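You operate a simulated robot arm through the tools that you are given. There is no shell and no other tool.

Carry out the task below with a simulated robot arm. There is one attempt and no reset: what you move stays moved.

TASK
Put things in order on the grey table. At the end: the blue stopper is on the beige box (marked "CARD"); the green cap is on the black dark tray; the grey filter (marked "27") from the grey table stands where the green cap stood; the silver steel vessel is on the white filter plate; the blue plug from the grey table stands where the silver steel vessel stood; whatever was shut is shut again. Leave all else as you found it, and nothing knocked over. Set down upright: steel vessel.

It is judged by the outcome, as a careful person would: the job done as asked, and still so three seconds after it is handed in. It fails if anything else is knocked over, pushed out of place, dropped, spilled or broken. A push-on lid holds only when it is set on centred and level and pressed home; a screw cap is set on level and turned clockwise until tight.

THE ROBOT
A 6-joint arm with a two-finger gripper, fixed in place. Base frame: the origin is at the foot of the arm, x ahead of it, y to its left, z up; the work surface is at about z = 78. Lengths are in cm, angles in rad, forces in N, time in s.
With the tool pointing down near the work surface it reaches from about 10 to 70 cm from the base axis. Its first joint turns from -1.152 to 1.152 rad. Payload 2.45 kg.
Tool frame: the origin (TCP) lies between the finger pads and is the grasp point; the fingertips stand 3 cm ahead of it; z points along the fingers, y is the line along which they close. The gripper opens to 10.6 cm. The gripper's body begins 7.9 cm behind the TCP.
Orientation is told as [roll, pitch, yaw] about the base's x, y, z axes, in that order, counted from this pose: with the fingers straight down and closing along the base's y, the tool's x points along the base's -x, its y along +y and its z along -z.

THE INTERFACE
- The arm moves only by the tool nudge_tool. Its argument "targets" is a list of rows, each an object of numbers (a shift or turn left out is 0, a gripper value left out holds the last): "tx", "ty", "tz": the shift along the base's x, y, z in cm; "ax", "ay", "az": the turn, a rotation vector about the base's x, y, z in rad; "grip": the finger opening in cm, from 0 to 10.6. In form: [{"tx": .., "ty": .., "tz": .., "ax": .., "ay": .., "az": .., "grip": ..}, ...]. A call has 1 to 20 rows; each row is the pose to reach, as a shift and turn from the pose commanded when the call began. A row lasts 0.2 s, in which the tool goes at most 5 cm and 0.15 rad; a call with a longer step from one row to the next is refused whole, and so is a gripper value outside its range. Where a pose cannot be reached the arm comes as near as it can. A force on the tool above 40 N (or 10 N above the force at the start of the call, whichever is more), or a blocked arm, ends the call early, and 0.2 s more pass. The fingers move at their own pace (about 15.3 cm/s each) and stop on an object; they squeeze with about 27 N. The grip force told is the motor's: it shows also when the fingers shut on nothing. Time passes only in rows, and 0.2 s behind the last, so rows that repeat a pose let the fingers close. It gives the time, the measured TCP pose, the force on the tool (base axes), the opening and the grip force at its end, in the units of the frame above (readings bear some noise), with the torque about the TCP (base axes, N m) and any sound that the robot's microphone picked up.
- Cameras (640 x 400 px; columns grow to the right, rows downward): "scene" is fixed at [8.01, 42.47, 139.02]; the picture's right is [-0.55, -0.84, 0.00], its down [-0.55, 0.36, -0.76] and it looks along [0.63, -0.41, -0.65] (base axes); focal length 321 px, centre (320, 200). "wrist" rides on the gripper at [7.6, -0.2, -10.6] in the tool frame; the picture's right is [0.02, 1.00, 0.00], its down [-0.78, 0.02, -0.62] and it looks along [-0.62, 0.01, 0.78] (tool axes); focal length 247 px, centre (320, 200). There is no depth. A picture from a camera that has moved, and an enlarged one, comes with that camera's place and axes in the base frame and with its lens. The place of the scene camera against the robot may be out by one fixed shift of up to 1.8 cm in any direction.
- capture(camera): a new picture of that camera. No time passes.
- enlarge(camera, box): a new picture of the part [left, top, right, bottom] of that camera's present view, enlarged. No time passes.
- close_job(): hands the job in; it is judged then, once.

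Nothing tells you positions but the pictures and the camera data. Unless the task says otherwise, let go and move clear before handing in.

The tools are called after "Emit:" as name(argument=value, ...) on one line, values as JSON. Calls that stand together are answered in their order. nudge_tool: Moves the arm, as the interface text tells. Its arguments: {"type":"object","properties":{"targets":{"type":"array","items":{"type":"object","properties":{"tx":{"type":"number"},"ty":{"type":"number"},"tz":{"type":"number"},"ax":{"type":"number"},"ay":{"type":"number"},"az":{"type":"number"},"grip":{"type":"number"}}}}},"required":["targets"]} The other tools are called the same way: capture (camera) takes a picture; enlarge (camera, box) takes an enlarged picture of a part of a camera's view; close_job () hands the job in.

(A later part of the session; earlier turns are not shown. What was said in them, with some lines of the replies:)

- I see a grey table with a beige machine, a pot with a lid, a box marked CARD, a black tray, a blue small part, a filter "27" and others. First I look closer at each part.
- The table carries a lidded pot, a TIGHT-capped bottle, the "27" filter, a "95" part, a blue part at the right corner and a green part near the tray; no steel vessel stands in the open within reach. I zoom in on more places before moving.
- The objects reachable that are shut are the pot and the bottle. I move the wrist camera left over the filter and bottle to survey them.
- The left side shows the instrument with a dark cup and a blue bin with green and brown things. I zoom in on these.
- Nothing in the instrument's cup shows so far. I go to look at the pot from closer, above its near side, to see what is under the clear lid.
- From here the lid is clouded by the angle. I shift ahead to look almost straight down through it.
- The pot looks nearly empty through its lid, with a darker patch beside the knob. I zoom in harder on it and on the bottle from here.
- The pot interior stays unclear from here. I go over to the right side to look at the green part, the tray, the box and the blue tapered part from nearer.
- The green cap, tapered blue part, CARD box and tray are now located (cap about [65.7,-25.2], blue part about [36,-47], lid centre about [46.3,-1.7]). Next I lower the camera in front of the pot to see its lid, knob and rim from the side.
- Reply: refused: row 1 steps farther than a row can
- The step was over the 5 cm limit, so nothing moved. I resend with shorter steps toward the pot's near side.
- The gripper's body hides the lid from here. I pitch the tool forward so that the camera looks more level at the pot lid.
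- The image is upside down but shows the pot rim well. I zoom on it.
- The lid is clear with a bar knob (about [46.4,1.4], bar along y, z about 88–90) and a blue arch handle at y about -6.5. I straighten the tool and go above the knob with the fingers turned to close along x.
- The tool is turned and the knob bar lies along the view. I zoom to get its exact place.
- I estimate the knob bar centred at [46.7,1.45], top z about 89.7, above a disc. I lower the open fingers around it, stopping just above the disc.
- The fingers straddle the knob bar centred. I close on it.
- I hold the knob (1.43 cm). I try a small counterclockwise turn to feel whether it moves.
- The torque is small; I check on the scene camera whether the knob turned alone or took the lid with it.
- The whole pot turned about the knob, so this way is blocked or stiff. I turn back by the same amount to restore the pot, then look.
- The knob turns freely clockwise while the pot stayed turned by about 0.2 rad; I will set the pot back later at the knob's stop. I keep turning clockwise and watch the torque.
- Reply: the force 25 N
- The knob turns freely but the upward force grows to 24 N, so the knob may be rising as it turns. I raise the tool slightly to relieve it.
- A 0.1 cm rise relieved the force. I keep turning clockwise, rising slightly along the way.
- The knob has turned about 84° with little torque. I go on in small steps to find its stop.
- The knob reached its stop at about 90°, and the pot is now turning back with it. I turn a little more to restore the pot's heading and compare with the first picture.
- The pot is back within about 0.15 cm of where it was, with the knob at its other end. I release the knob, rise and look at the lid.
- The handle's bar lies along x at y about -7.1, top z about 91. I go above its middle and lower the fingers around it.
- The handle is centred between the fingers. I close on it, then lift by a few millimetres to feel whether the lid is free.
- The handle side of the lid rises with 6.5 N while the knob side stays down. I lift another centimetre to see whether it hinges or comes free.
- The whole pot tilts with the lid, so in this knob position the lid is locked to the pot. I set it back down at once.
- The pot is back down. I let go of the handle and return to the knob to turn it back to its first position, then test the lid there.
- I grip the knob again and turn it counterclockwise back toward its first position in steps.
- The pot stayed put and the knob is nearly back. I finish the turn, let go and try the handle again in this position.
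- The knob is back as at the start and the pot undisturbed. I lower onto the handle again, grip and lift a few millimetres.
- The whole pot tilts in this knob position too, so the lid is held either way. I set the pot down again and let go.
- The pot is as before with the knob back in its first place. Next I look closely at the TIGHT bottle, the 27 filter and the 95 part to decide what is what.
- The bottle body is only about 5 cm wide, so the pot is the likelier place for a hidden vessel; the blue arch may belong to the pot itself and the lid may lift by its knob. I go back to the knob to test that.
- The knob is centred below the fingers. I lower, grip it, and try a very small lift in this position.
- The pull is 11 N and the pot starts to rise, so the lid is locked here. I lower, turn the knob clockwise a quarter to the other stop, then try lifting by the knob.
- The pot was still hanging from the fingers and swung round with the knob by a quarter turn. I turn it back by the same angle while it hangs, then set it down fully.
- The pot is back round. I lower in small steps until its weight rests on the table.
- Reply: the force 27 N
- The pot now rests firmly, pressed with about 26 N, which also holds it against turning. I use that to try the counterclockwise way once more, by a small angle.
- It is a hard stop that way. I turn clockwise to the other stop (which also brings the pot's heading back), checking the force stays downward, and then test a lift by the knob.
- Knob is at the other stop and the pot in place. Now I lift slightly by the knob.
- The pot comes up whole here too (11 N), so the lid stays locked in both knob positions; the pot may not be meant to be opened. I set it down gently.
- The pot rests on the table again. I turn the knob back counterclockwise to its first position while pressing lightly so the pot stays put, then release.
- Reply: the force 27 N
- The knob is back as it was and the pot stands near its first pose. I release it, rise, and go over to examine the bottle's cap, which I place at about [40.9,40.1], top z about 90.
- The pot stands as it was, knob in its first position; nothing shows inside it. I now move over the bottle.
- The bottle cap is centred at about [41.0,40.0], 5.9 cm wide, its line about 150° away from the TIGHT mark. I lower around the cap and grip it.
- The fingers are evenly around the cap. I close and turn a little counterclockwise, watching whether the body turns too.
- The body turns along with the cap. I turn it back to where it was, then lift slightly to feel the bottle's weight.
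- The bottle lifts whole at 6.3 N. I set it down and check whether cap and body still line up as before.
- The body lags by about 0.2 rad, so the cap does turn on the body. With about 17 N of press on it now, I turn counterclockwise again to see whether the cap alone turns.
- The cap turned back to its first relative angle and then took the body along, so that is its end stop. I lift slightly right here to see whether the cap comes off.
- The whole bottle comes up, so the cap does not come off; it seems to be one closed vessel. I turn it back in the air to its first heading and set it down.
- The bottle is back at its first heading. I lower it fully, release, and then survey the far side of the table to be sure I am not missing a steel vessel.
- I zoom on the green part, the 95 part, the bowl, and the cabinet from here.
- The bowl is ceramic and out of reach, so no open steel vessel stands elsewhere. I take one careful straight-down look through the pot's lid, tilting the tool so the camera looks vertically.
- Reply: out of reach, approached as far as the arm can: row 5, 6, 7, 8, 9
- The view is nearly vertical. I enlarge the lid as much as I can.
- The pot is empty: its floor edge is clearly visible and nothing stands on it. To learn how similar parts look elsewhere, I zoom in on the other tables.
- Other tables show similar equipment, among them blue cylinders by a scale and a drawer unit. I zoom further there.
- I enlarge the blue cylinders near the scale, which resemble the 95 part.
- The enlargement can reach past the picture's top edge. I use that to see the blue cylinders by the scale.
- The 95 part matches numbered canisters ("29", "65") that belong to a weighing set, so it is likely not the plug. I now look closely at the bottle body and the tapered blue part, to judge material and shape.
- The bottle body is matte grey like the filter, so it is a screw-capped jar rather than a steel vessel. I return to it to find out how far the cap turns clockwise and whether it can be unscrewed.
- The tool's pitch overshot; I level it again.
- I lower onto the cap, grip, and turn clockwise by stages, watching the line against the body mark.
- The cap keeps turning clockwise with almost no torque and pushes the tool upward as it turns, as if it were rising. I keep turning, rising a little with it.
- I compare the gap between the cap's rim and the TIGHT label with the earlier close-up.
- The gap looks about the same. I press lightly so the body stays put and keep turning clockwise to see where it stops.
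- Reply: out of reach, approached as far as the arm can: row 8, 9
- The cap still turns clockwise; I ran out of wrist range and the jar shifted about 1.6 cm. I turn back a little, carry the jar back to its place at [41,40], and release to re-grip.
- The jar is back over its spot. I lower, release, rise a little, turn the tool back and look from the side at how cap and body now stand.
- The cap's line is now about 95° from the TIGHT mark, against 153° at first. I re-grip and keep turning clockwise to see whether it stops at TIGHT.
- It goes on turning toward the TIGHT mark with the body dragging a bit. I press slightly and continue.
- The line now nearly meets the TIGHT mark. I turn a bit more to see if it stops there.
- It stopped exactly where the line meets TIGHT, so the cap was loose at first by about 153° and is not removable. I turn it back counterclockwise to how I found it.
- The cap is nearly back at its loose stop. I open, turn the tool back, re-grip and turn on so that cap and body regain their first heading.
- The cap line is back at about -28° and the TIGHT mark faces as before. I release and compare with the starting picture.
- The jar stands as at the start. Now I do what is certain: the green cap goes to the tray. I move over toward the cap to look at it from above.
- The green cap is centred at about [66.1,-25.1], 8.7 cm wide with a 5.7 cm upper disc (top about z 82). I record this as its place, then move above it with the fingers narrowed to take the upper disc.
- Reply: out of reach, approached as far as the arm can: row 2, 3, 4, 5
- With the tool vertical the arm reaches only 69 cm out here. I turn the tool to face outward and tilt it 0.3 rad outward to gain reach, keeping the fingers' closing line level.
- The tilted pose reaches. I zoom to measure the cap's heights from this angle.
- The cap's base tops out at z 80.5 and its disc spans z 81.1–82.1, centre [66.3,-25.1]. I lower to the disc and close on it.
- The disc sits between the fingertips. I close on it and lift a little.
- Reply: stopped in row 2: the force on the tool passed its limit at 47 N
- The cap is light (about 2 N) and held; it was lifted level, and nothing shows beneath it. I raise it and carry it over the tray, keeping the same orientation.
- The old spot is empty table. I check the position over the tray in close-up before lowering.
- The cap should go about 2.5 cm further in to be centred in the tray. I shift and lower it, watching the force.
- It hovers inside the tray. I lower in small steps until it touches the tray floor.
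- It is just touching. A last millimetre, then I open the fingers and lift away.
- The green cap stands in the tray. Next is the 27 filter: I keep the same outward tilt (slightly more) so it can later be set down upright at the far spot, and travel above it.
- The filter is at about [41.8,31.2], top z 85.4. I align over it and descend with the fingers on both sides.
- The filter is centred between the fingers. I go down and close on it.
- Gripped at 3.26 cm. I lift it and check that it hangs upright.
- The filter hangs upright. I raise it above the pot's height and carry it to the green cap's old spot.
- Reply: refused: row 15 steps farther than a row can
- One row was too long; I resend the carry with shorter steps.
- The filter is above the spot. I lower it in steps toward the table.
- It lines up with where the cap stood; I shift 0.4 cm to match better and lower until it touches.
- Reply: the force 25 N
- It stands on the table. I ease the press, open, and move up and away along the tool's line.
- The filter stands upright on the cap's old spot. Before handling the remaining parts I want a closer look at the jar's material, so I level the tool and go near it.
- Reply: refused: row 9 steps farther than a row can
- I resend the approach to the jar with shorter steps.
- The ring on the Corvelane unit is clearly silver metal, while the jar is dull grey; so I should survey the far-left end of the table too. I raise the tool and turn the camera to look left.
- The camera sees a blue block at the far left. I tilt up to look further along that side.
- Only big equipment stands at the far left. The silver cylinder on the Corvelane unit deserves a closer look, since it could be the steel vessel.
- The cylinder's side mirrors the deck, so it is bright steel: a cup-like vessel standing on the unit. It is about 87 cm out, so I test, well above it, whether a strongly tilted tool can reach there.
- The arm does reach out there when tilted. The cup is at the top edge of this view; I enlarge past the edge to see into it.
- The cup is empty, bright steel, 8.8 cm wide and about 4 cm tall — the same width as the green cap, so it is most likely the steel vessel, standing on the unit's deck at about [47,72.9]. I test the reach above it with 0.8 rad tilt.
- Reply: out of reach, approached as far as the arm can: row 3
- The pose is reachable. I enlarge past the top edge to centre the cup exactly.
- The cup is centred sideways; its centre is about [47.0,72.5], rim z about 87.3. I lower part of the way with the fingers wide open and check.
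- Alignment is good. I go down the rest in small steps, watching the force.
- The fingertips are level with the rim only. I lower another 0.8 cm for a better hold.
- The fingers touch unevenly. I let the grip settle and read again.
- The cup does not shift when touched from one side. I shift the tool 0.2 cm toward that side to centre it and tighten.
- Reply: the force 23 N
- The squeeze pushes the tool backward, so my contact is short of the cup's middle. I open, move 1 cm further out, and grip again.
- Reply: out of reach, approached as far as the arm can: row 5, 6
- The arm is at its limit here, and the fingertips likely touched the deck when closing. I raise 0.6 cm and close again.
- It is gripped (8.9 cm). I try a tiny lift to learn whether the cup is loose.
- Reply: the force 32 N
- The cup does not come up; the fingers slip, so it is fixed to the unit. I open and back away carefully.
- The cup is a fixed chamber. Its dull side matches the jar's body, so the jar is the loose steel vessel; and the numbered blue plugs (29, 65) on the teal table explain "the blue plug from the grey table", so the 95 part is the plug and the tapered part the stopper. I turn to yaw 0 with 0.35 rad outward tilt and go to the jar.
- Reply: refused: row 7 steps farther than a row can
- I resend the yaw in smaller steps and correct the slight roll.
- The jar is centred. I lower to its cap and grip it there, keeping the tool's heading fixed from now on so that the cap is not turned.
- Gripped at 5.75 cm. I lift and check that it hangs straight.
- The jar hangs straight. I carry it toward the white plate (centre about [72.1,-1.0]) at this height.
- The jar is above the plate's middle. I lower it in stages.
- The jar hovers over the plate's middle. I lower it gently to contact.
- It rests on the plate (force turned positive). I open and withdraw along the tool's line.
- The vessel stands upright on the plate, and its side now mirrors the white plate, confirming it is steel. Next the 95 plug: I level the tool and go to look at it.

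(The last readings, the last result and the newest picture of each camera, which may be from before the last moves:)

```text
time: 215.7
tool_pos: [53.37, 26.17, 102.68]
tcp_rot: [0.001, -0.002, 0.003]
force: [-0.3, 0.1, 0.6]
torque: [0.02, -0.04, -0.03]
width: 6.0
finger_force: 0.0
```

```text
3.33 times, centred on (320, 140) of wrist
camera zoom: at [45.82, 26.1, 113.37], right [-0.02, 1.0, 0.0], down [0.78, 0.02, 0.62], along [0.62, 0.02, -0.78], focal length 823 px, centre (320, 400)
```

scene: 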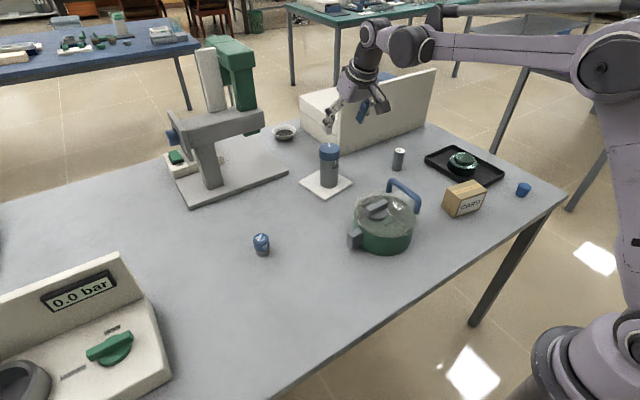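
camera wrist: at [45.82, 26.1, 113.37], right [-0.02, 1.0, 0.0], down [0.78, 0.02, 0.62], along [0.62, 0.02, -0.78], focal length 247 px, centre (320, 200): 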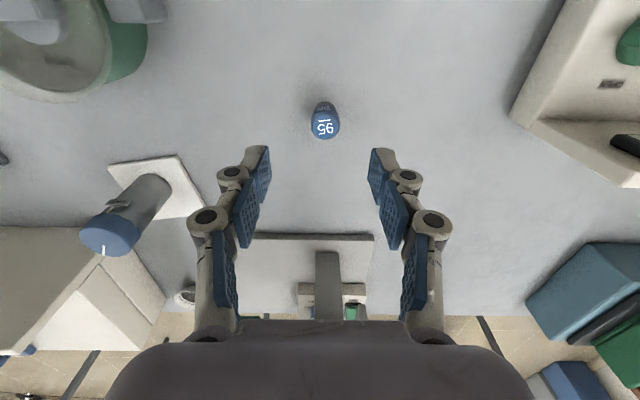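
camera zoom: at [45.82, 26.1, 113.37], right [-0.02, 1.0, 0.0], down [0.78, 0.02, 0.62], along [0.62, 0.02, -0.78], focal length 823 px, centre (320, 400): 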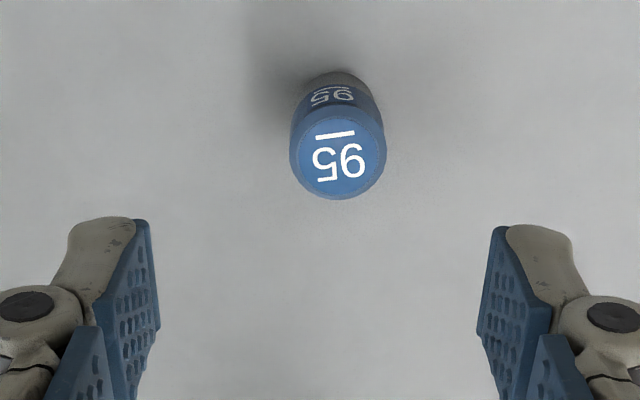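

The plug is at about [57.9,27.4], 3.6 cm wide, top z about 83. I go over it and lower with the fingers on both sides.

Emit:
nudge_tool(targets=[{"tx": 2.5, "ty": 0.7, "tz": -3, "grip": 6.5}, {"tx": 4.5, "ty": 1.2, "tz": -6, "grip": 6.5}, {"tx": 4.5, "ty": 1.2, "tz": -10, "grip": 6.5}, {"tx": 4.5, "ty": 1.2, "tz": -13, "grip": 6.5}, {"tx": 4.5, "ty": 1.2, "tz": -13, "grip": 6.5}])

Emit:
capture(camera="wrist")

```text
time: 216.9
tool_pos: [57.83, 27.42, 89.59]
tcp_rot: [0.0, -0.001, 0.003]
force: [0.0, -0.2, 0.0]
torque: [0.0, 0.0, 0.01]
width: 6.51
finger_force: 0.1
```

```text
taken
camera wrist: at [50.35, 27.31, 100.3], right [-0.02, 1.0, 0.0], down [0.78, 0.02, 0.62], along [0.62, 0.02, -0.78], focal length 247 px, centre (320, 200)
```

wrist: 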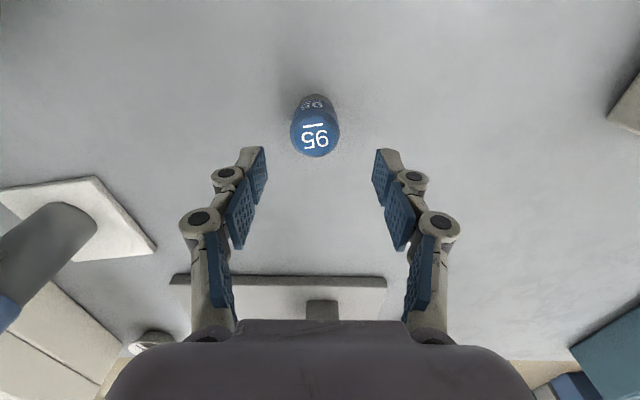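

I shift slightly and go down to grip.

Emit:
nudge_tool(targets=[{"ty": -0.2, "tz": -3}, {"ty": -0.2, "tz": -6}, {"ty": -0.2, "tz": -7.3}, {"ty": -0.2, "tz": -7.3}])

Emit:
nudge_tool(targets=[{"grip": 4.5}, {"grip": 3.4}, {"grip": 2.8}, {"grip": 2.8}])

Emit:
capture(camera="wrist")

```text
time: 217.9
tool_pos: [57.82, 27.12, 82.35]
tcp_rot: [0.0, -0.003, 0.004]
force: [-0.2, 0.0, 0.6]
torque: [0.02, -0.01, 0.01]
width: 6.48
finger_force: 0.0
```

```text
time: 218.9
tool_pos: [57.84, 27.18, 82.36]
tcp_rot: [0.0, -0.002, 0.004]
force: [0.2, 0.7, -0.9]
torque: [0.01, 0.01, -0.01]
width: 3.62
finger_force: 27.2
```

```text
taken
camera wrist: at [50.35, 27.08, 93.07], right [-0.02, 1.0, 0.0], down [0.78, 0.02, 0.62], along [0.62, 0.02, -0.78], focal length 247 px, centre (320, 200)
```

wrist: 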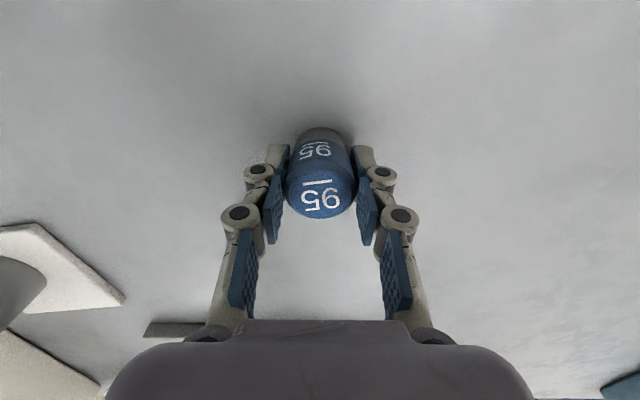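

The plug is gripped. Before carrying it I double-check the naming by searching the other tables for look-alikes of the tapered blue part.

Emit:
enlarge(camera="scene", box=[540, 20, 640, 80])

Emit:
enlarge(camera="scene", box=[620, 20, 640, 60])

Emit:
enlarge(camera="scene", box=[150, 0, 250, 30])

Emit:
enlarge(camera="scene", box=[300, 0, 380, 10])

Emit:
enlarge(camera="scene", box=[470, 0, 560, 20])

Emit:
enlarge(camera="scene", box=[0, 0, 60, 40])

```text
6.40 times, centred on (590, 50) of scene
camera zoom: at [8.01, 42.47, 139.02], right [-0.55, -0.84, 0.0], down [-0.55, 0.36, -0.76], along [0.63, -0.41, -0.65], focal length 2053 px, centre (-1408, 1160)
```

zoom: 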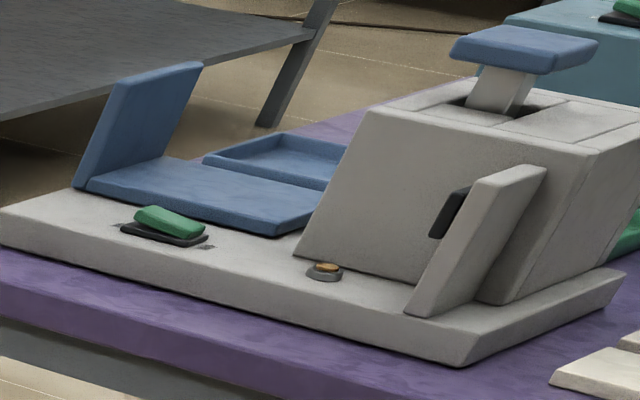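

```text
10.00 times, centred on (630, 40) of scene
camera zoom: at [8.01, 42.47, 139.02], right [-0.55, -0.84, 0.0], down [-0.55, 0.36, -0.76], along [0.63, -0.41, -0.65], focal length 3207 px, centre (-2780, 1800)
```

zoom: 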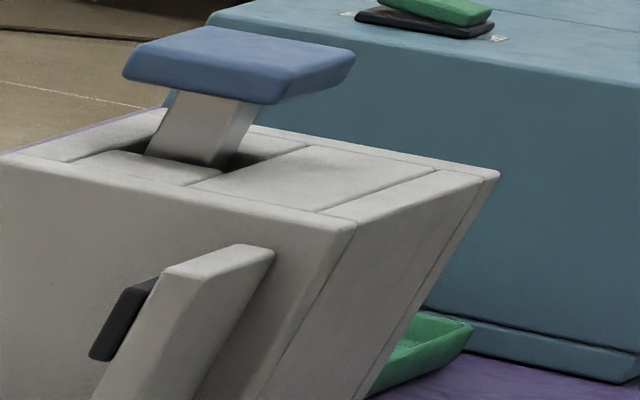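

```text
6.40 times, centred on (200, 15) of scene
camera zoom: at [8.01, 42.47, 139.02], right [-0.55, -0.84, 0.0], down [-0.55, 0.36, -0.76], along [0.63, -0.41, -0.65], focal length 2053 px, centre (1088, 1384)
```

zoom: 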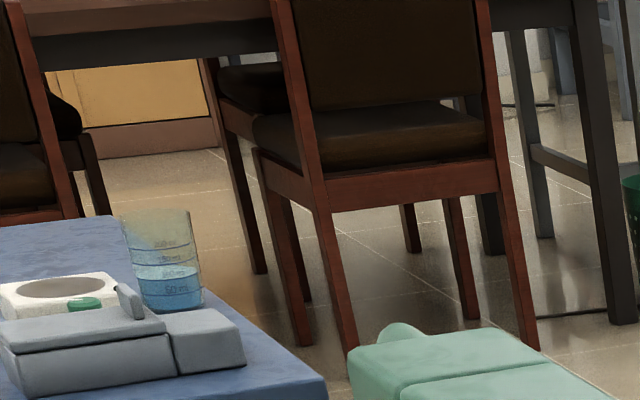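

```text
8.00 times, centred on (340, 5) of scene
camera zoom: at [8.01, 42.47, 139.02], right [-0.55, -0.84, 0.0], down [-0.55, 0.36, -0.76], along [0.63, -0.41, -0.65], focal length 2566 px, centre (160, 1760)
```

zoom: 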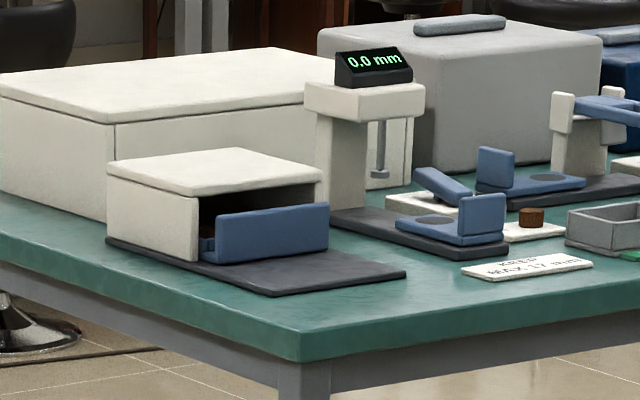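

```text
7.11 times, centred on (515, 10) of scene
camera zoom: at [8.01, 42.47, 139.02], right [-0.55, -0.84, 0.0], down [-0.55, 0.36, -0.76], along [0.63, -0.41, -0.65], focal length 2281 px, centre (-1067, 1551)
```

zoom: 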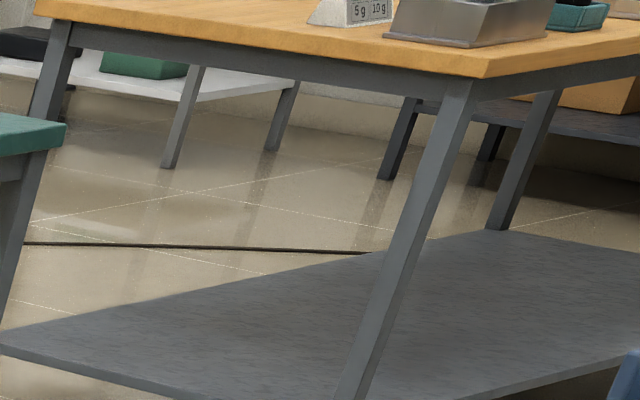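

```text
10.00 times, centred on (30, 20) of scene
camera zoom: at [8.01, 42.47, 139.02], right [-0.55, -0.84, 0.0], down [-0.55, 0.36, -0.76], along [0.63, -0.41, -0.65], focal length 3207 px, centre (3220, 2000)
```

zoom: 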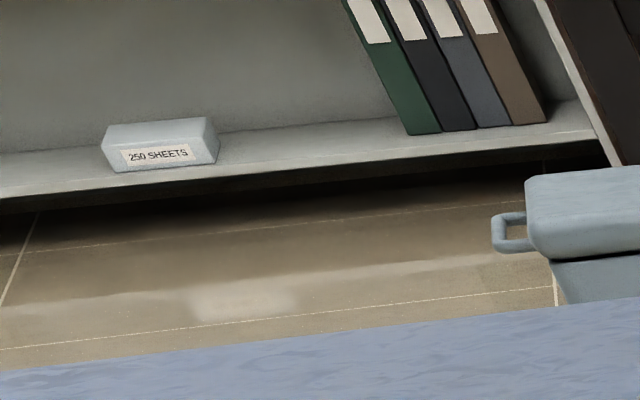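

Only the 95 part has look-alikes elsewhere (29 and 65), which fits "the blue plug from the grey table". I carry it to the vessel's old place at [41.0,40.05].

Emit:
nudge_tool(targets=[{"tz": 2}, {"tz": 6}, {"tz": 7, "tx": -3.4, "ty": 2.6}, {"tz": 7, "tx": -6.7, "ty": 5.15}, {"tz": 7, "tx": -10.1, "ty": 7.7}, {"tz": 7, "tx": -13.5, "ty": 10.3}, {"tz": 7, "tx": -16.85, "ty": 12.9}, {"tz": 7, "tx": -16.85, "ty": 12.9}])

Emit:
capture(camera="scene")

Emit:
capture(camera="wrist")

```text
time: 220.7
tool_pos: [40.86, 40.08, 89.39]
tcp_rot: [0.001, -0.003, 0.003]
force: [-0.2, 0.5, -0.8]
torque: [-0.02, 0.02, -0.03]
width: 3.58
finger_force: 26.8
```

```text
taken
```

scene: 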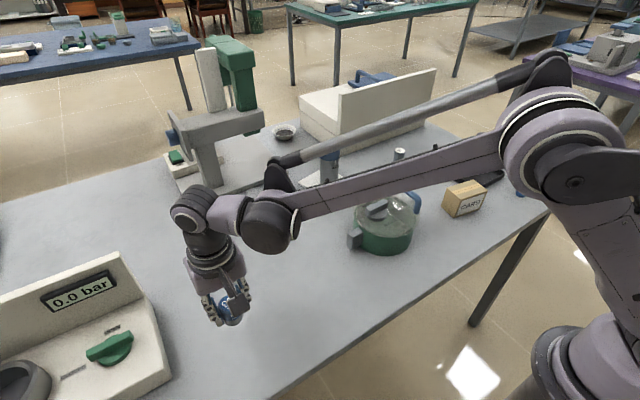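

```text
taken
camera wrist: at [33.34, 40.02, 100.05], right [-0.02, 1.0, 0.0], down [0.78, 0.02, 0.62], along [0.62, 0.02, -0.78], focal length 247 px, centre (320, 200)
```

wrist: 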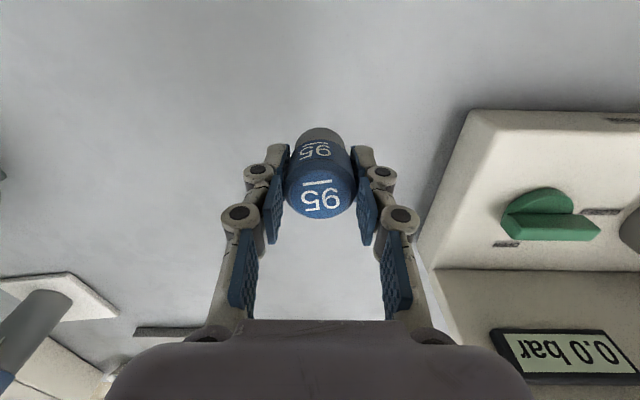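

The plug is over the spot. I lower it to the table.

Emit:
nudge_tool(targets=[{"tz": -3}, {"tz": -5.5}, {"tz": -6.6}, {"tz": -6.6}])

Emit:
nudge_tool(targets=[{"tz": -0.2}, {"tz": -0.35}, {"tz": -0.35}])

```text
time: 221.7
tool_pos: [40.88, 40.08, 82.74]
tcp_rot: [-0.002, 0.002, 0.003]
force: [-0.1, 0.5, -0.7]
torque: [0.0, 0.03, 0.02]
width: 3.61
finger_force: 27.3
```

```text
time: 222.5
tool_pos: [40.95, 40.17, 82.48]
tcp_rot: [0.0, -0.002, 0.001]
force: [-0.2, -1.2, 2.1]
torque: [0.01, 0.0, -0.02]
width: 3.6
finger_force: 26.8
```

It touches the table. I release it and rise.

Emit:
nudge_tool(targets=[{"grip": 4.2}, {"grip": 5.5}, {"grip": 6.5}, {"grip": 6.5, "tz": 3}, {"grip": 6.5, "tz": 7}, {"grip": 6.5, "tz": 12}, {"grip": 6.5, "tz": 16}])

Emit:
capture(camera="wrist")

Emit:
enlarge(camera="scene", box=[180, 250, 300, 360])

```text
time: 224.1
tool_pos: [40.97, 40.09, 98.45]
tcp_rot: [-0.001, 0.001, 0.003]
force: [0.4, -0.3, 0.4]
torque: [-0.02, -0.04, -0.03]
width: 6.51
finger_force: 0.2
```

```text
taken
camera wrist: at [33.38, 39.96, 109.08], right [-0.02, 1.0, 0.0], down [0.78, 0.02, 0.62], along [0.62, 0.02, -0.78], focal length 247 px, centre (320, 200)
```

wrist: 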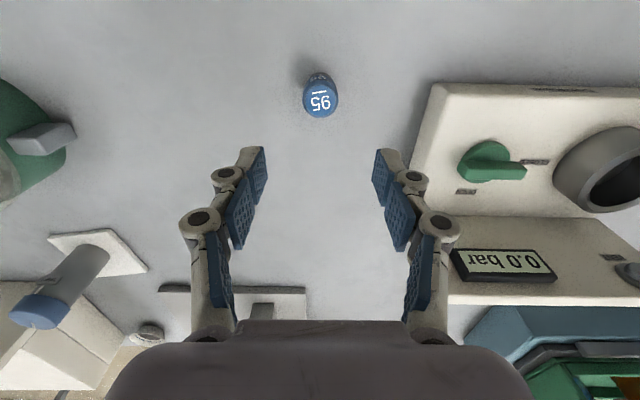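

```text
3.64 times, centred on (240, 305) of scene
camera zoom: at [8.01, 42.46, 139.02], right [-0.55, -0.84, 0.0], down [-0.55, 0.36, -0.76], along [0.63, -0.41, -0.65], focal length 1166 px, centre (611, -182)
```

zoom: 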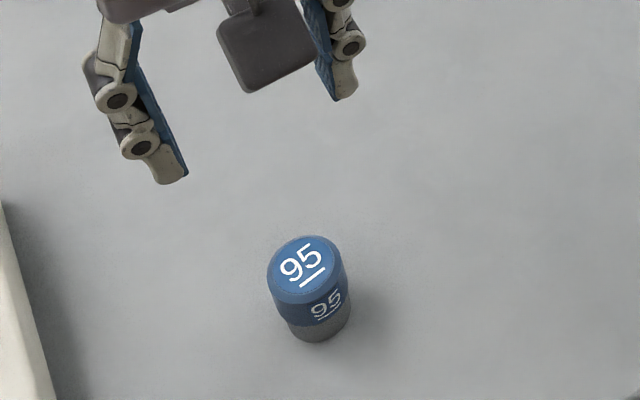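

The plug stands at the vessel's old place. Last is the tapered blue stopper: I travel over to it at safe height.

Emit:
nudge_tool(targets=[{"tx": -0.55, "ty": -4.3, "tz": 2}, {"tx": -1.1, "ty": -8.6, "tz": 4}, {"tx": -1.65, "ty": -12.9, "tz": 4}, {"tx": -2.2, "ty": -17.2, "tz": 4}, {"tx": -2.75, "ty": -21.5, "tz": 4}, {"tx": -3.3, "ty": -25.8, "tz": 4}, {"tx": -3.85, "ty": -30.1, "tz": 4}, {"tx": -4.4, "ty": -34.4, "tz": 4}, {"tx": -4.95, "ty": -38.7, "tz": 4}, {"tx": -5.5, "ty": -43, "tz": 4}, {"tx": -6.05, "ty": -47.3, "tz": 4}, {"tx": -6.6, "ty": -51.6, "tz": 4}, {"tx": -7.15, "ty": -55.9, "tz": 4}, {"tx": -7.7, "ty": -60.2, "tz": 4}, {"tx": -8.25, "ty": -64.5, "tz": 4}, {"tx": -8.8, "ty": -68.8, "tz": 4}, {"tx": -9.35, "ty": -73.1, "tz": 4}, {"tx": -9.9, "ty": -77.4, "tz": 4}, {"tx": -10.4, "ty": -81.7, "tz": 4}, {"tx": -10.9, "ty": -86, "tz": 2}])

Emit:
capture(camera="wrist")

Emit:
enlarge(camera="wrist", box=[240, 60, 400, 180])

```text
time: 228.3
tool_pos: [30.23, -45.94, 100.22]
tcp_rot: [0.002, 0.0, 0.003]
force: [0.1, 0.0, -0.7]
torque: [0.0, -0.01, 0.01]
width: 6.5
finger_force: 0.1
```

```text
taken
camera wrist: at [22.59, -45.99, 110.94], right [-0.03, 1.0, 0.0], down [0.78, 0.02, 0.62], along [0.62, 0.02, -0.78], focal length 247 px, centre (320, 200)
```

wrist: 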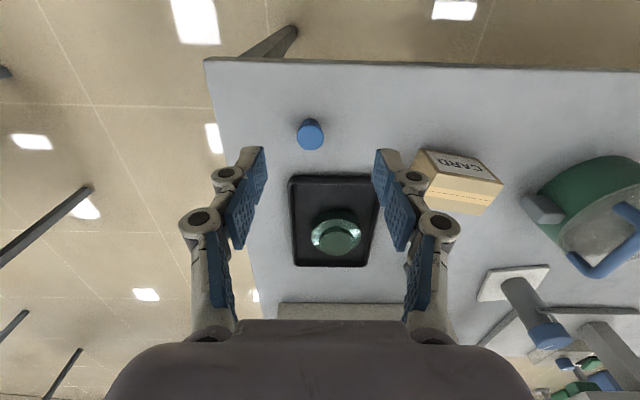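

```text
3.33 times, centred on (320, 120) of wrist
camera zoom: at [22.59, -45.99, 110.94], right [-0.03, 1.0, 0.0], down [0.78, 0.02, 0.62], along [0.62, 0.02, -0.78], focal length 823 px, centre (320, 467)
```

zoom: 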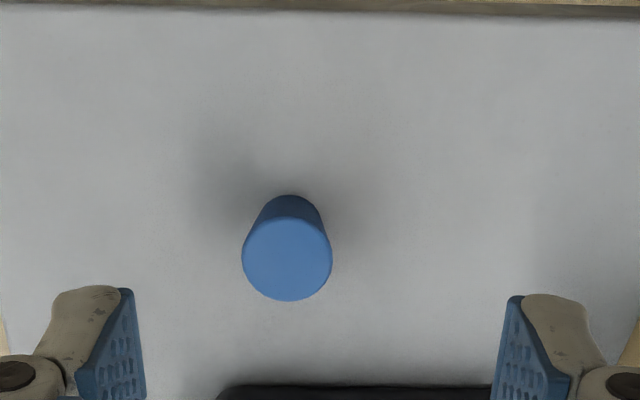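

The stopper is at about [36.2,-46.8], 3.5 cm wide at the top (z about 81). I go over it and lower.

Emit:
nudge_tool(targets=[{"tx": 3, "ty": -0.4, "tz": -3.5}, {"tx": 6, "ty": -0.86, "tz": -7}, {"tx": 6, "ty": -0.86, "tz": -10.5}, {"tx": 6, "ty": -0.86, "tz": -10.5}])

Emit:
capture(camera="wrist")

```text
time: 229.3
tool_pos: [36.16, -46.85, 89.73]
tcp_rot: [0.0, 0.0, 0.006]
force: [0.2, 0.5, -0.5]
torque: [-0.02, -0.04, -0.01]
width: 6.51
finger_force: 0.0
```

```text
taken
camera wrist: at [28.56, -46.93, 100.46], right [-0.02, 1.0, 0.0], down [0.78, 0.02, 0.62], along [0.62, 0.02, -0.78], focal length 247 px, centre (320, 200)
```

wrist: 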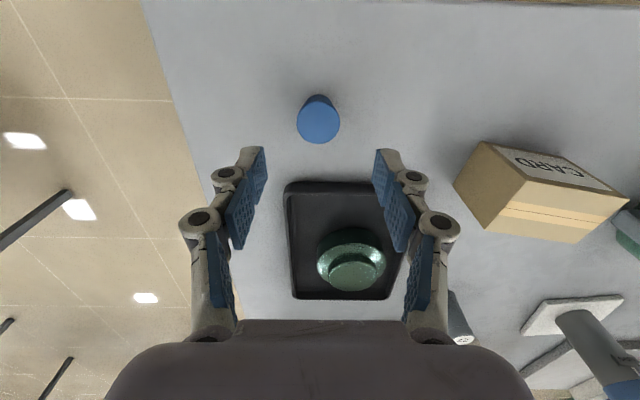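

Centred. I descend and close on it.

Emit:
nudge_tool(targets=[{"tz": -3}, {"tz": -6}, {"tz": -7.6}, {"tz": -7.6}])

Emit:
nudge_tool(targets=[{"grip": 4.5}, {"grip": 3.4}, {"grip": 2.8}, {"grip": 2.8}])

Emit:
capture(camera="wrist")

Emit:
enlarge(camera="scene", box=[490, 150, 560, 210])

```text
time: 230.3
tool_pos: [36.11, -46.79, 82.2]
tcp_rot: [0.0, -0.001, 0.004]
force: [-0.2, 0.5, 0.3]
torque: [0.0, -0.04, -0.03]
width: 6.49
finger_force: 0.1
```

```text
time: 231.3
tool_pos: [36.11, -46.81, 82.3]
tcp_rot: [0.0, 0.0, 0.003]
force: [-0.5, -1.2, 0.9]
torque: [-0.01, 0.0, 0.04]
width: 3.24
finger_force: 27.2
```

```text
taken
camera wrist: at [28.51, -46.89, 92.98], right [-0.02, 1.0, 0.0], down [0.78, 0.02, 0.62], along [0.62, 0.02, -0.78], focal length 247 px, centre (320, 200)
```

wrist: 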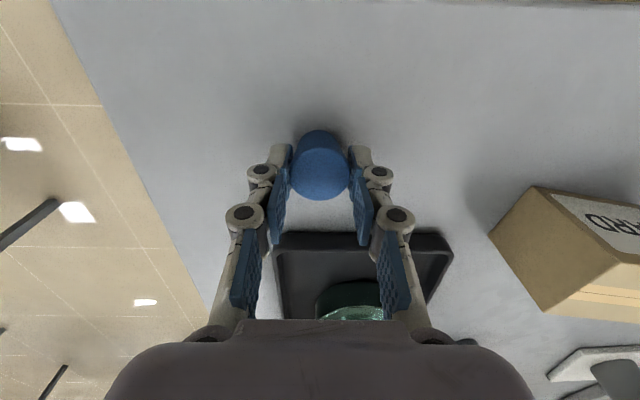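

```text
6.67 times, centred on (525, 180) of scene
camera zoom: at [8.01, 42.47, 139.02], right [-0.55, -0.84, 0.0], down [-0.55, 0.36, -0.76], along [0.63, -0.41, -0.65], focal length 2138 px, centre (-1047, 333)
```

zoom: 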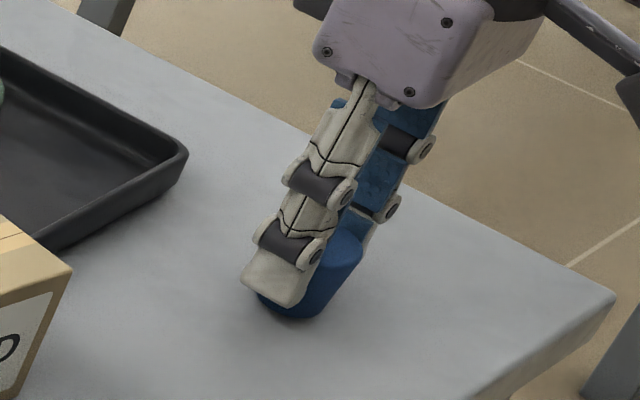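

Gripped at 3.24 cm. I lift it and check how it hangs.

Emit:
nudge_tool(targets=[{"tz": 1}, {"tz": 4}, {"tz": 8}, {"tz": 11}, {"tz": 11}])

Emit:
capture(camera="wrist")

Emit:
enlarge(camera="scene", box=[440, 100, 580, 220])

```text
time: 232.5
tool_pos: [36.12, -46.69, 93.36]
tcp_rot: [0.0, 0.002, 0.003]
force: [-0.3, 1.1, -0.3]
torque: [0.0, 0.03, 0.02]
width: 3.27
finger_force: 27.0
```

```text
taken
camera wrist: at [28.51, -46.84, 103.93], right [-0.02, 1.0, 0.0], down [0.78, 0.02, 0.62], along [0.62, 0.02, -0.78], focal length 247 px, centre (320, 200)
```

wrist: 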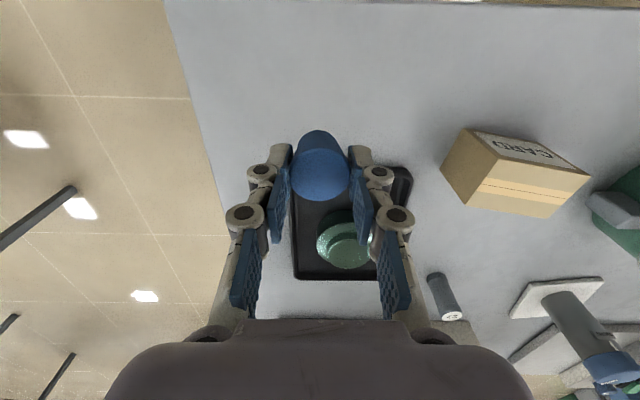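

```text
3.33 times, centred on (510, 160) of scene
camera zoom: at [8.01, 42.47, 139.02], right [-0.55, -0.84, 0.0], down [-0.55, 0.36, -0.76], along [0.63, -0.41, -0.65], focal length 1069 px, centre (-313, 333)
```

zoom: 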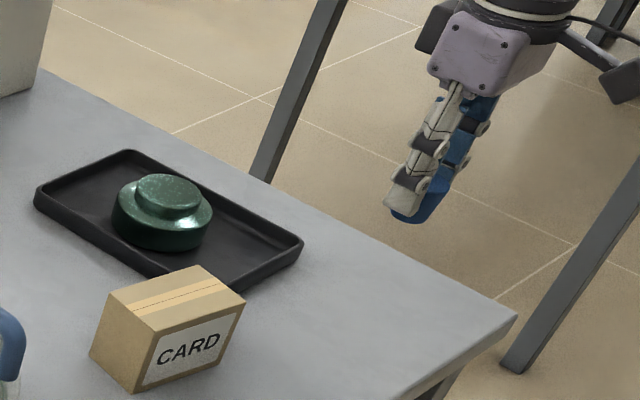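

The stopper hangs as gripped. I zoom on the CARD box to place it exactly.

Emit:
enlarge(camera="wrist", box=[430, 110, 610, 230])

```text
3.33 times, centred on (520, 170) of wrist
camera zoom: at [28.51, -46.84, 103.93], right [-0.02, 1.0, 0.0], down [0.78, 0.02, 0.62], along [0.62, 0.02, -0.78], focal length 823 px, centre (-347, 300)
```

zoom: 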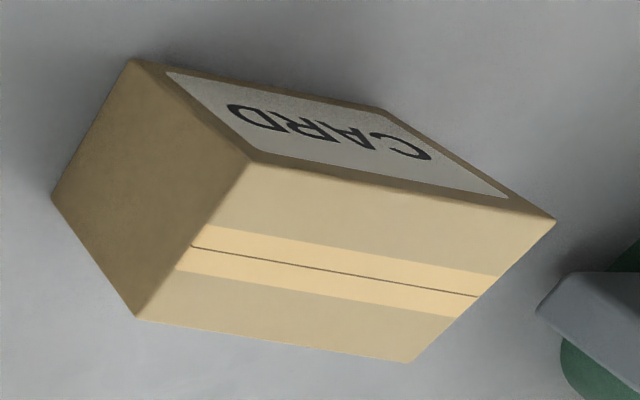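

The box top is at z about 84.8, centred at [42.3,-26.6]. I carry the stopper there.

Emit:
nudge_tool(targets=[{"tz": 1, "tx": 1.1, "ty": 3.6}, {"tz": 1, "tx": 2.3, "ty": 7.4}, {"tz": 1, "tx": 3.5, "ty": 11.2}, {"tz": 1, "tx": 4.7, "ty": 15}, {"tz": 1, "tx": 5.6, "ty": 18}, {"tz": 1, "tx": 6.2, "ty": 20.15}, {"tz": 1, "tx": 6.2, "ty": 20.15}])

Emit:
capture(camera="wrist")

Emit:
enlarge(camera="scene", box=[420, 130, 520, 220])

```text
time: 234.1
tool_pos: [42.24, -26.55, 94.26]
tcp_rot: [0.001, 0.0, 0.004]
force: [0.4, 0.4, -0.2]
torque: [0.01, 0.0, 0.01]
width: 3.24
finger_force: 27.4
```

```text
taken
camera wrist: at [34.74, -26.63, 104.96], right [-0.02, 1.0, 0.0], down [0.78, 0.02, 0.62], along [0.62, 0.02, -0.78], focal length 247 px, centre (320, 200)
```

wrist: 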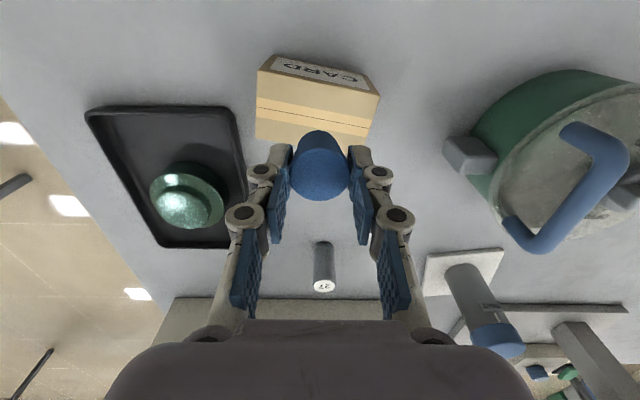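

```text
4.44 times, centred on (470, 175) of scene
camera zoom: at [8.01, 42.47, 139.02], right [-0.55, -0.84, 0.0], down [-0.55, 0.36, -0.76], along [0.63, -0.41, -0.65], focal length 1425 px, centre (-347, 311)
```

zoom: 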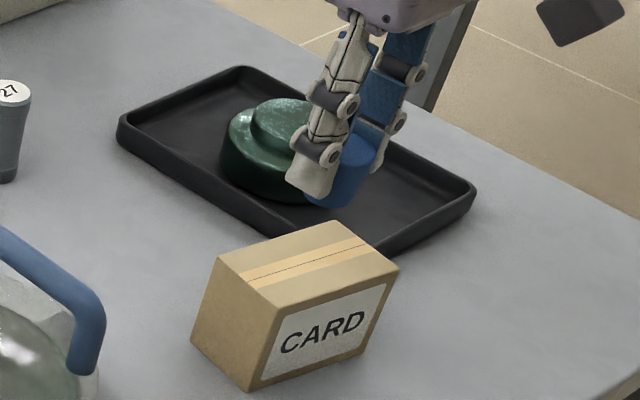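

I enlarge the wrist view to refine the box's position under the stopper.

Emit:
enlarge(camera="wrist", box=[230, 40, 410, 160])

```text
3.33 times, centred on (320, 100) of wrist
camera zoom: at [34.74, -26.63, 104.96], right [-0.02, 1.0, 0.0], down [0.78, 0.02, 0.62], along [0.62, 0.02, -0.78], focal length 823 px, centre (320, 533)
```

zoom: 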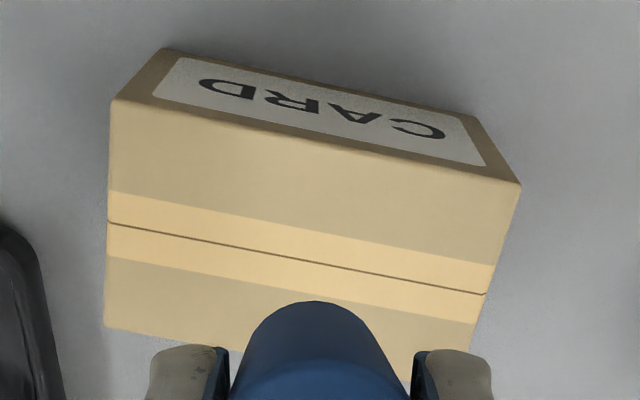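

The stopper is over the box top's centre. I lower it gently.

Emit:
nudge_tool(targets=[{"tx": -0.1, "ty": -0.2, "tz": -2}, {"tx": -0.1, "ty": -0.2, "tz": -4}, {"tx": -0.1, "ty": -0.2, "tz": -4.5}, {"tx": -0.1, "ty": -0.2, "tz": -4.5}])

Emit:
enlarge(camera="scene", box=[420, 130, 520, 220])

```text
time: 235.1
tool_pos: [42.11, -26.89, 89.85]
tcp_rot: [0.0, -0.001, 0.002]
force: [-0.9, 0.0, -0.7]
torque: [-0.03, 0.05, 0.03]
width: 3.27
finger_force: 27.1
```

```text
4.44 times, centred on (470, 175) of scene
camera zoom: at [8.01, 42.47, 139.02], right [-0.55, -0.84, 0.0], down [-0.55, 0.36, -0.76], along [0.63, -0.41, -0.65], focal length 1425 px, centre (-347, 311)
```

zoom: 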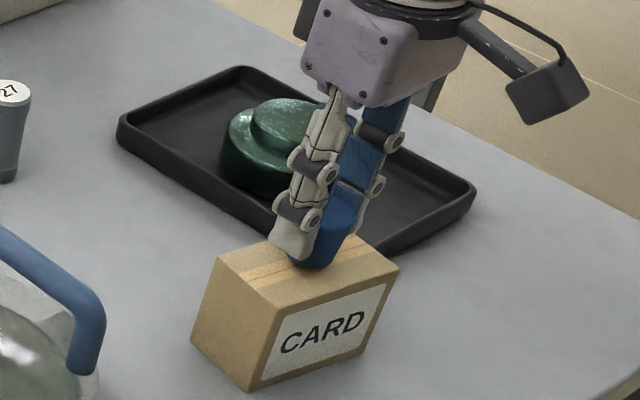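

It is nearly on the box. I lower in fine steps until contact.

Emit:
nudge_tool(targets=[{"tz": -0.2}, {"tz": -0.3}, {"tz": -0.3}])

Emit:
nudge_tool(targets=[{"tz": -0.15}, {"tz": -0.2}, {"tz": -0.2}])

```text
time: 235.9
tool_pos: [42.22, -26.9, 89.42]
tcp_rot: [-0.001, 0.0, 0.005]
force: [-0.3, 0.0, -0.4]
torque: [-0.04, 0.0, -0.01]
width: 3.28
finger_force: 27.5
```

```text
time: 236.7
tool_pos: [42.14, -26.99, 89.28]
tcp_rot: [-0.001, 0.0, 0.004]
force: [0.4, 0.6, -0.9]
torque: [0.03, -0.02, -0.04]
width: 3.28
finger_force: 26.7
```

Emit:
nudge_tool(targets=[{"tz": -0.15}, {"tz": -0.2}, {"tz": -0.2}])

Emit:
nudge_tool(targets=[{"tz": -0.1}, {"tz": -0.1}])

Emit:
enlarge(camera="scene", box=[435, 160, 505, 220])

```text
time: 237.5
tool_pos: [42.25, -26.88, 89.16]
tcp_rot: [0.0, -0.001, 0.004]
force: [-0.4, -1.5, 19.5]
torque: [0.09, 0.01, -0.02]
width: 3.33
finger_force: 27.0
```

```text
time: 238.1
tool_pos: [42.24, -26.87, 89.09]
tcp_rot: [-0.002, -0.003, 0.003]
force: [0.3, -2.5, 26.2]
torque: [0.1, 0.06, 0.0]
width: 3.42
finger_force: 26.8
```

```text
6.67 times, centred on (470, 190) of scene
camera zoom: at [7.98, 42.48, 139.02], right [-0.55, -0.84, 0.0], down [-0.55, 0.36, -0.76], along [0.63, -0.41, -0.65], focal length 2138 px, centre (-680, 267)
```

zoom: 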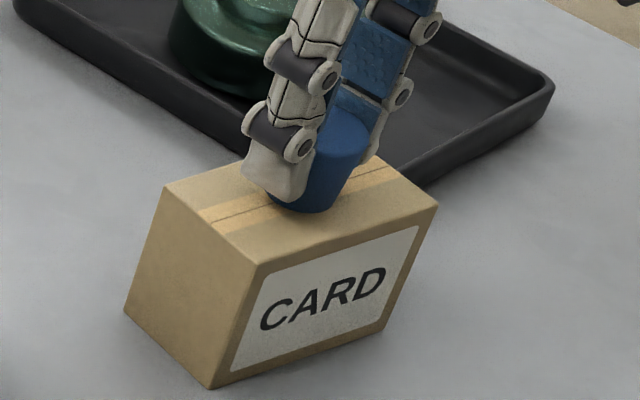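

It is on the box. I ease up a bit, open the fingers, and rise straight up.

Emit:
nudge_tool(targets=[{"tz": 0.1}, {"tz": 0.1}, {"tz": 0.1, "grip": 4.2}, {"tz": 0.1, "grip": 5.5}, {"tz": 0.1, "grip": 6.5}, {"tz": 3, "grip": 6.5}, {"tz": 7, "grip": 6.5}, {"tz": 11, "grip": 6.5}, {"tz": 14, "grip": 6.5}])

Emit:
capture(camera="scene")

Emit:
enlarge(camera="scene", box=[420, 130, 520, 220])

Emit:
enlarge(camera="scene", box=[340, 170, 440, 260])

```text
time: 240.1
tool_pos: [42.02, -26.81, 103.14]
tcp_rot: [0.0, 0.001, 0.005]
force: [0.1, -0.7, 0.1]
torque: [0.0, -0.01, 0.02]
width: 6.51
finger_force: 0.0
```

```text
taken
```

scene: 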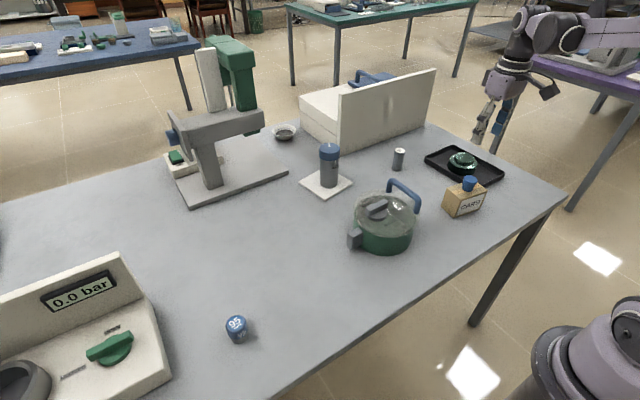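

```text
4.44 times, centred on (470, 175) of scene
camera zoom: at [8.01, 42.47, 139.02], right [-0.55, -0.84, 0.0], down [-0.55, 0.36, -0.76], along [0.63, -0.41, -0.65], focal length 1425 px, centre (-347, 311)
```

zoom: 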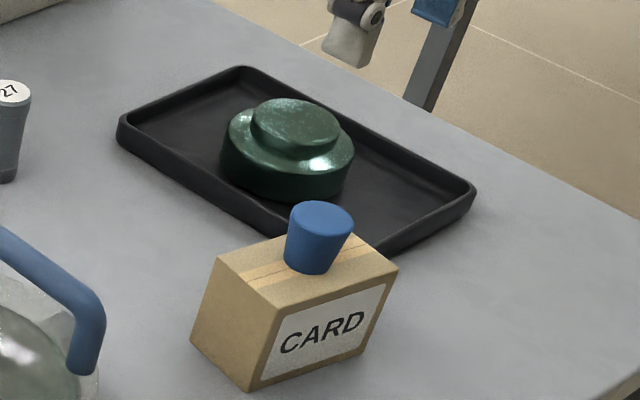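

```text
4.44 times, centred on (390, 215) of scene
camera zoom: at [8.01, 42.47, 139.02], right [-0.55, -0.84, 0.0], down [-0.55, 0.36, -0.76], along [0.63, -0.41, -0.65], focal length 1425 px, centre (9, 133)
```

zoom: 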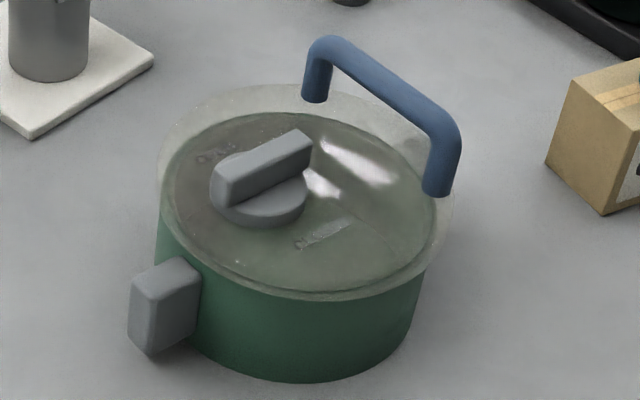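

All five parts are placed and everything else stands as in the first picture (the pot within about 0.3 cm). I move the arm back to its starting pose and take a last look before handing in.

Emit:
nudge_tool(targets=[{"tz": 3, "tx": -0.3, "ty": 4, "grip": 10.6}, {"tz": 6, "tx": -0.6, "ty": 8, "grip": 10.6}, {"tz": 6.2, "tx": -0.9, "ty": 12, "grip": 10.6}, {"tz": 6.2, "tx": -1.2, "ty": 16, "grip": 10.6}, {"tz": 6.2, "tx": -1.5, "ty": 20, "grip": 10.6}, {"tz": 6.2, "tx": -1.7, "ty": 24, "grip": 10.6}, {"tz": 6.2, "tx": -1.8, "ty": 28, "grip": 10.6}, {"tz": 6.2, "tx": -1.8, "ty": 29.8, "grip": 10.6}, {"tz": 6.2, "tx": -1.8, "ty": 29.8, "grip": 10.6}])

Emit:
capture(camera="scene")

Emit:
capture(camera="wrist")

Emit:
enlarge(camera="scene", box=[280, 120, 540, 270])

Emit:
enlarge(camera="scene", box=[0, 240, 300, 400])

```text
time: 242.1
tool_pos: [40.27, 2.88, 109.26]
tcp_rot: [0.0, 0.001, 0.003]
force: [-0.8, -0.1, 0.2]
torque: [-0.01, 0.02, 0.01]
width: 10.6
finger_force: 0.1
```

```text
taken
```

scene: 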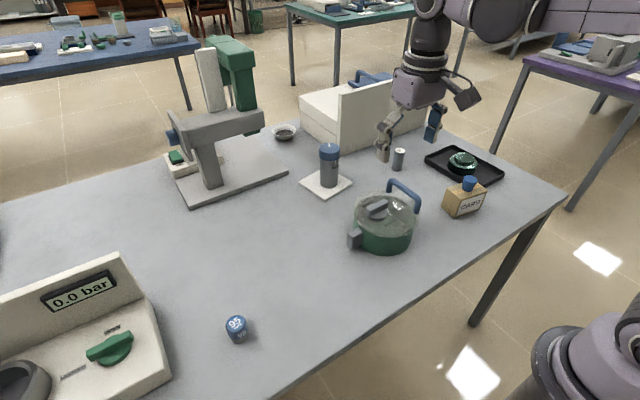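

```text
taken
camera wrist: at [32.79, 2.85, 119.99], right [-0.02, 1.0, 0.0], down [0.78, 0.02, 0.62], along [0.62, 0.02, -0.78], focal length 247 px, centre (320, 200)
```

wrist: 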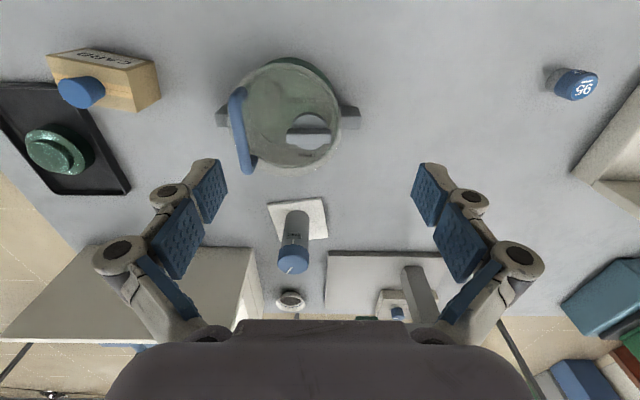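

```text
2.46 times, centred on (410, 195) of scene
camera zoom: at [8.01, 42.47, 139.02], right [-0.55, -0.84, 0.0], down [-0.55, 0.36, -0.76], along [0.63, -0.41, -0.65], focal length 790 px, centre (98, 212)
```

zoom: 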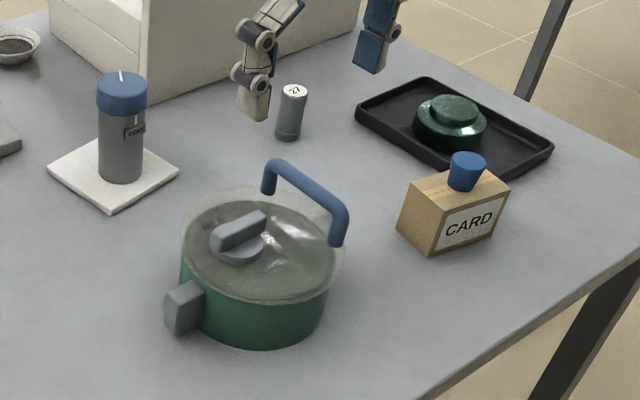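

```text
2.13 times, centred on (150, 320) of scene
camera zoom: at [8.01, 42.47, 139.02], right [-0.55, -0.84, 0.0], down [-0.55, 0.36, -0.76], along [0.63, -0.41, -0.65], focal length 684 px, centre (683, -56)
```

zoom: 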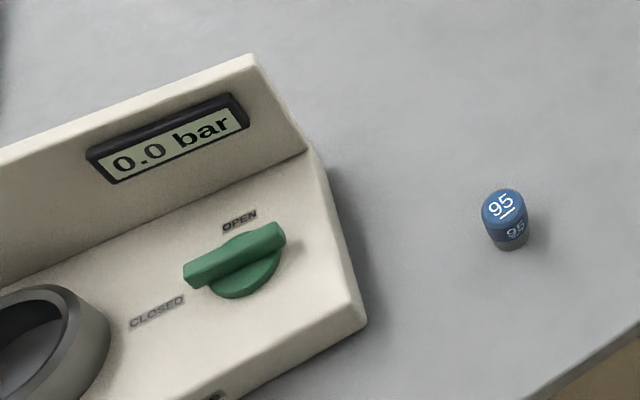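

Each part is where I read the task as wanting it:
- The stopper is on the CARD box.
- The green cap is in the tray.
- The 27 filter stands at the cap's old spot.
- The steel vessel stands upright on the white plate.
- The 95 plug stands at the vessel's old spot.

Nothing else looks disturbed, apart from a shift of about 0.3 cm in the pot, and the arm is clear. The part names rest on my reading of the shapes and look-alikes. I hand in the job.

Emit:
close_job()

```text
The job is handed in.
```

I've handed in the job with all five parts placed. Two identifications are my best reading of the table, not certain.

| Part | Where it is now |
|---|---|
| Blue stopper (the tapered blue part) | On top of the CARD box |
| Green cap | In the black tray |
| Grey filter marked 27 | Standing where the green cap stood |
| Silver steel vessel (the jar with the blue cap) | Upright on the white filter plate |
| Blue plug (the part marked 95) | Standing where the jar stood |

- **Steel vessel:** I found no other loose vessel in reach. I took the jar as the steel one because its side reflects the plate like metal.
- **Stopper and plug:** these were the only two loose blue parts. I called the tapered one the stopper. I called 95 the plug because similar numbered parts stand on the teal table, which would explain "from the grey table".

**Disturbed along the way:**
- **Pot:** while testing whether it opened, I turned its knob and lifted it slightly. I put it back; it sits about 0.3 cm from where it was, with the knob at its first position.
- **Jar cap:** I turned it to its TIGHT mark and back. It is as loose as I found it.
- **Silver cup on the 0.0 bar unit:** I gripped it and tugged. It is fixed, and the unit looks unmoved.

Neither the pot lid nor the jar cap came off, so nothing was opened. The unit's valve still reads CLOSED.
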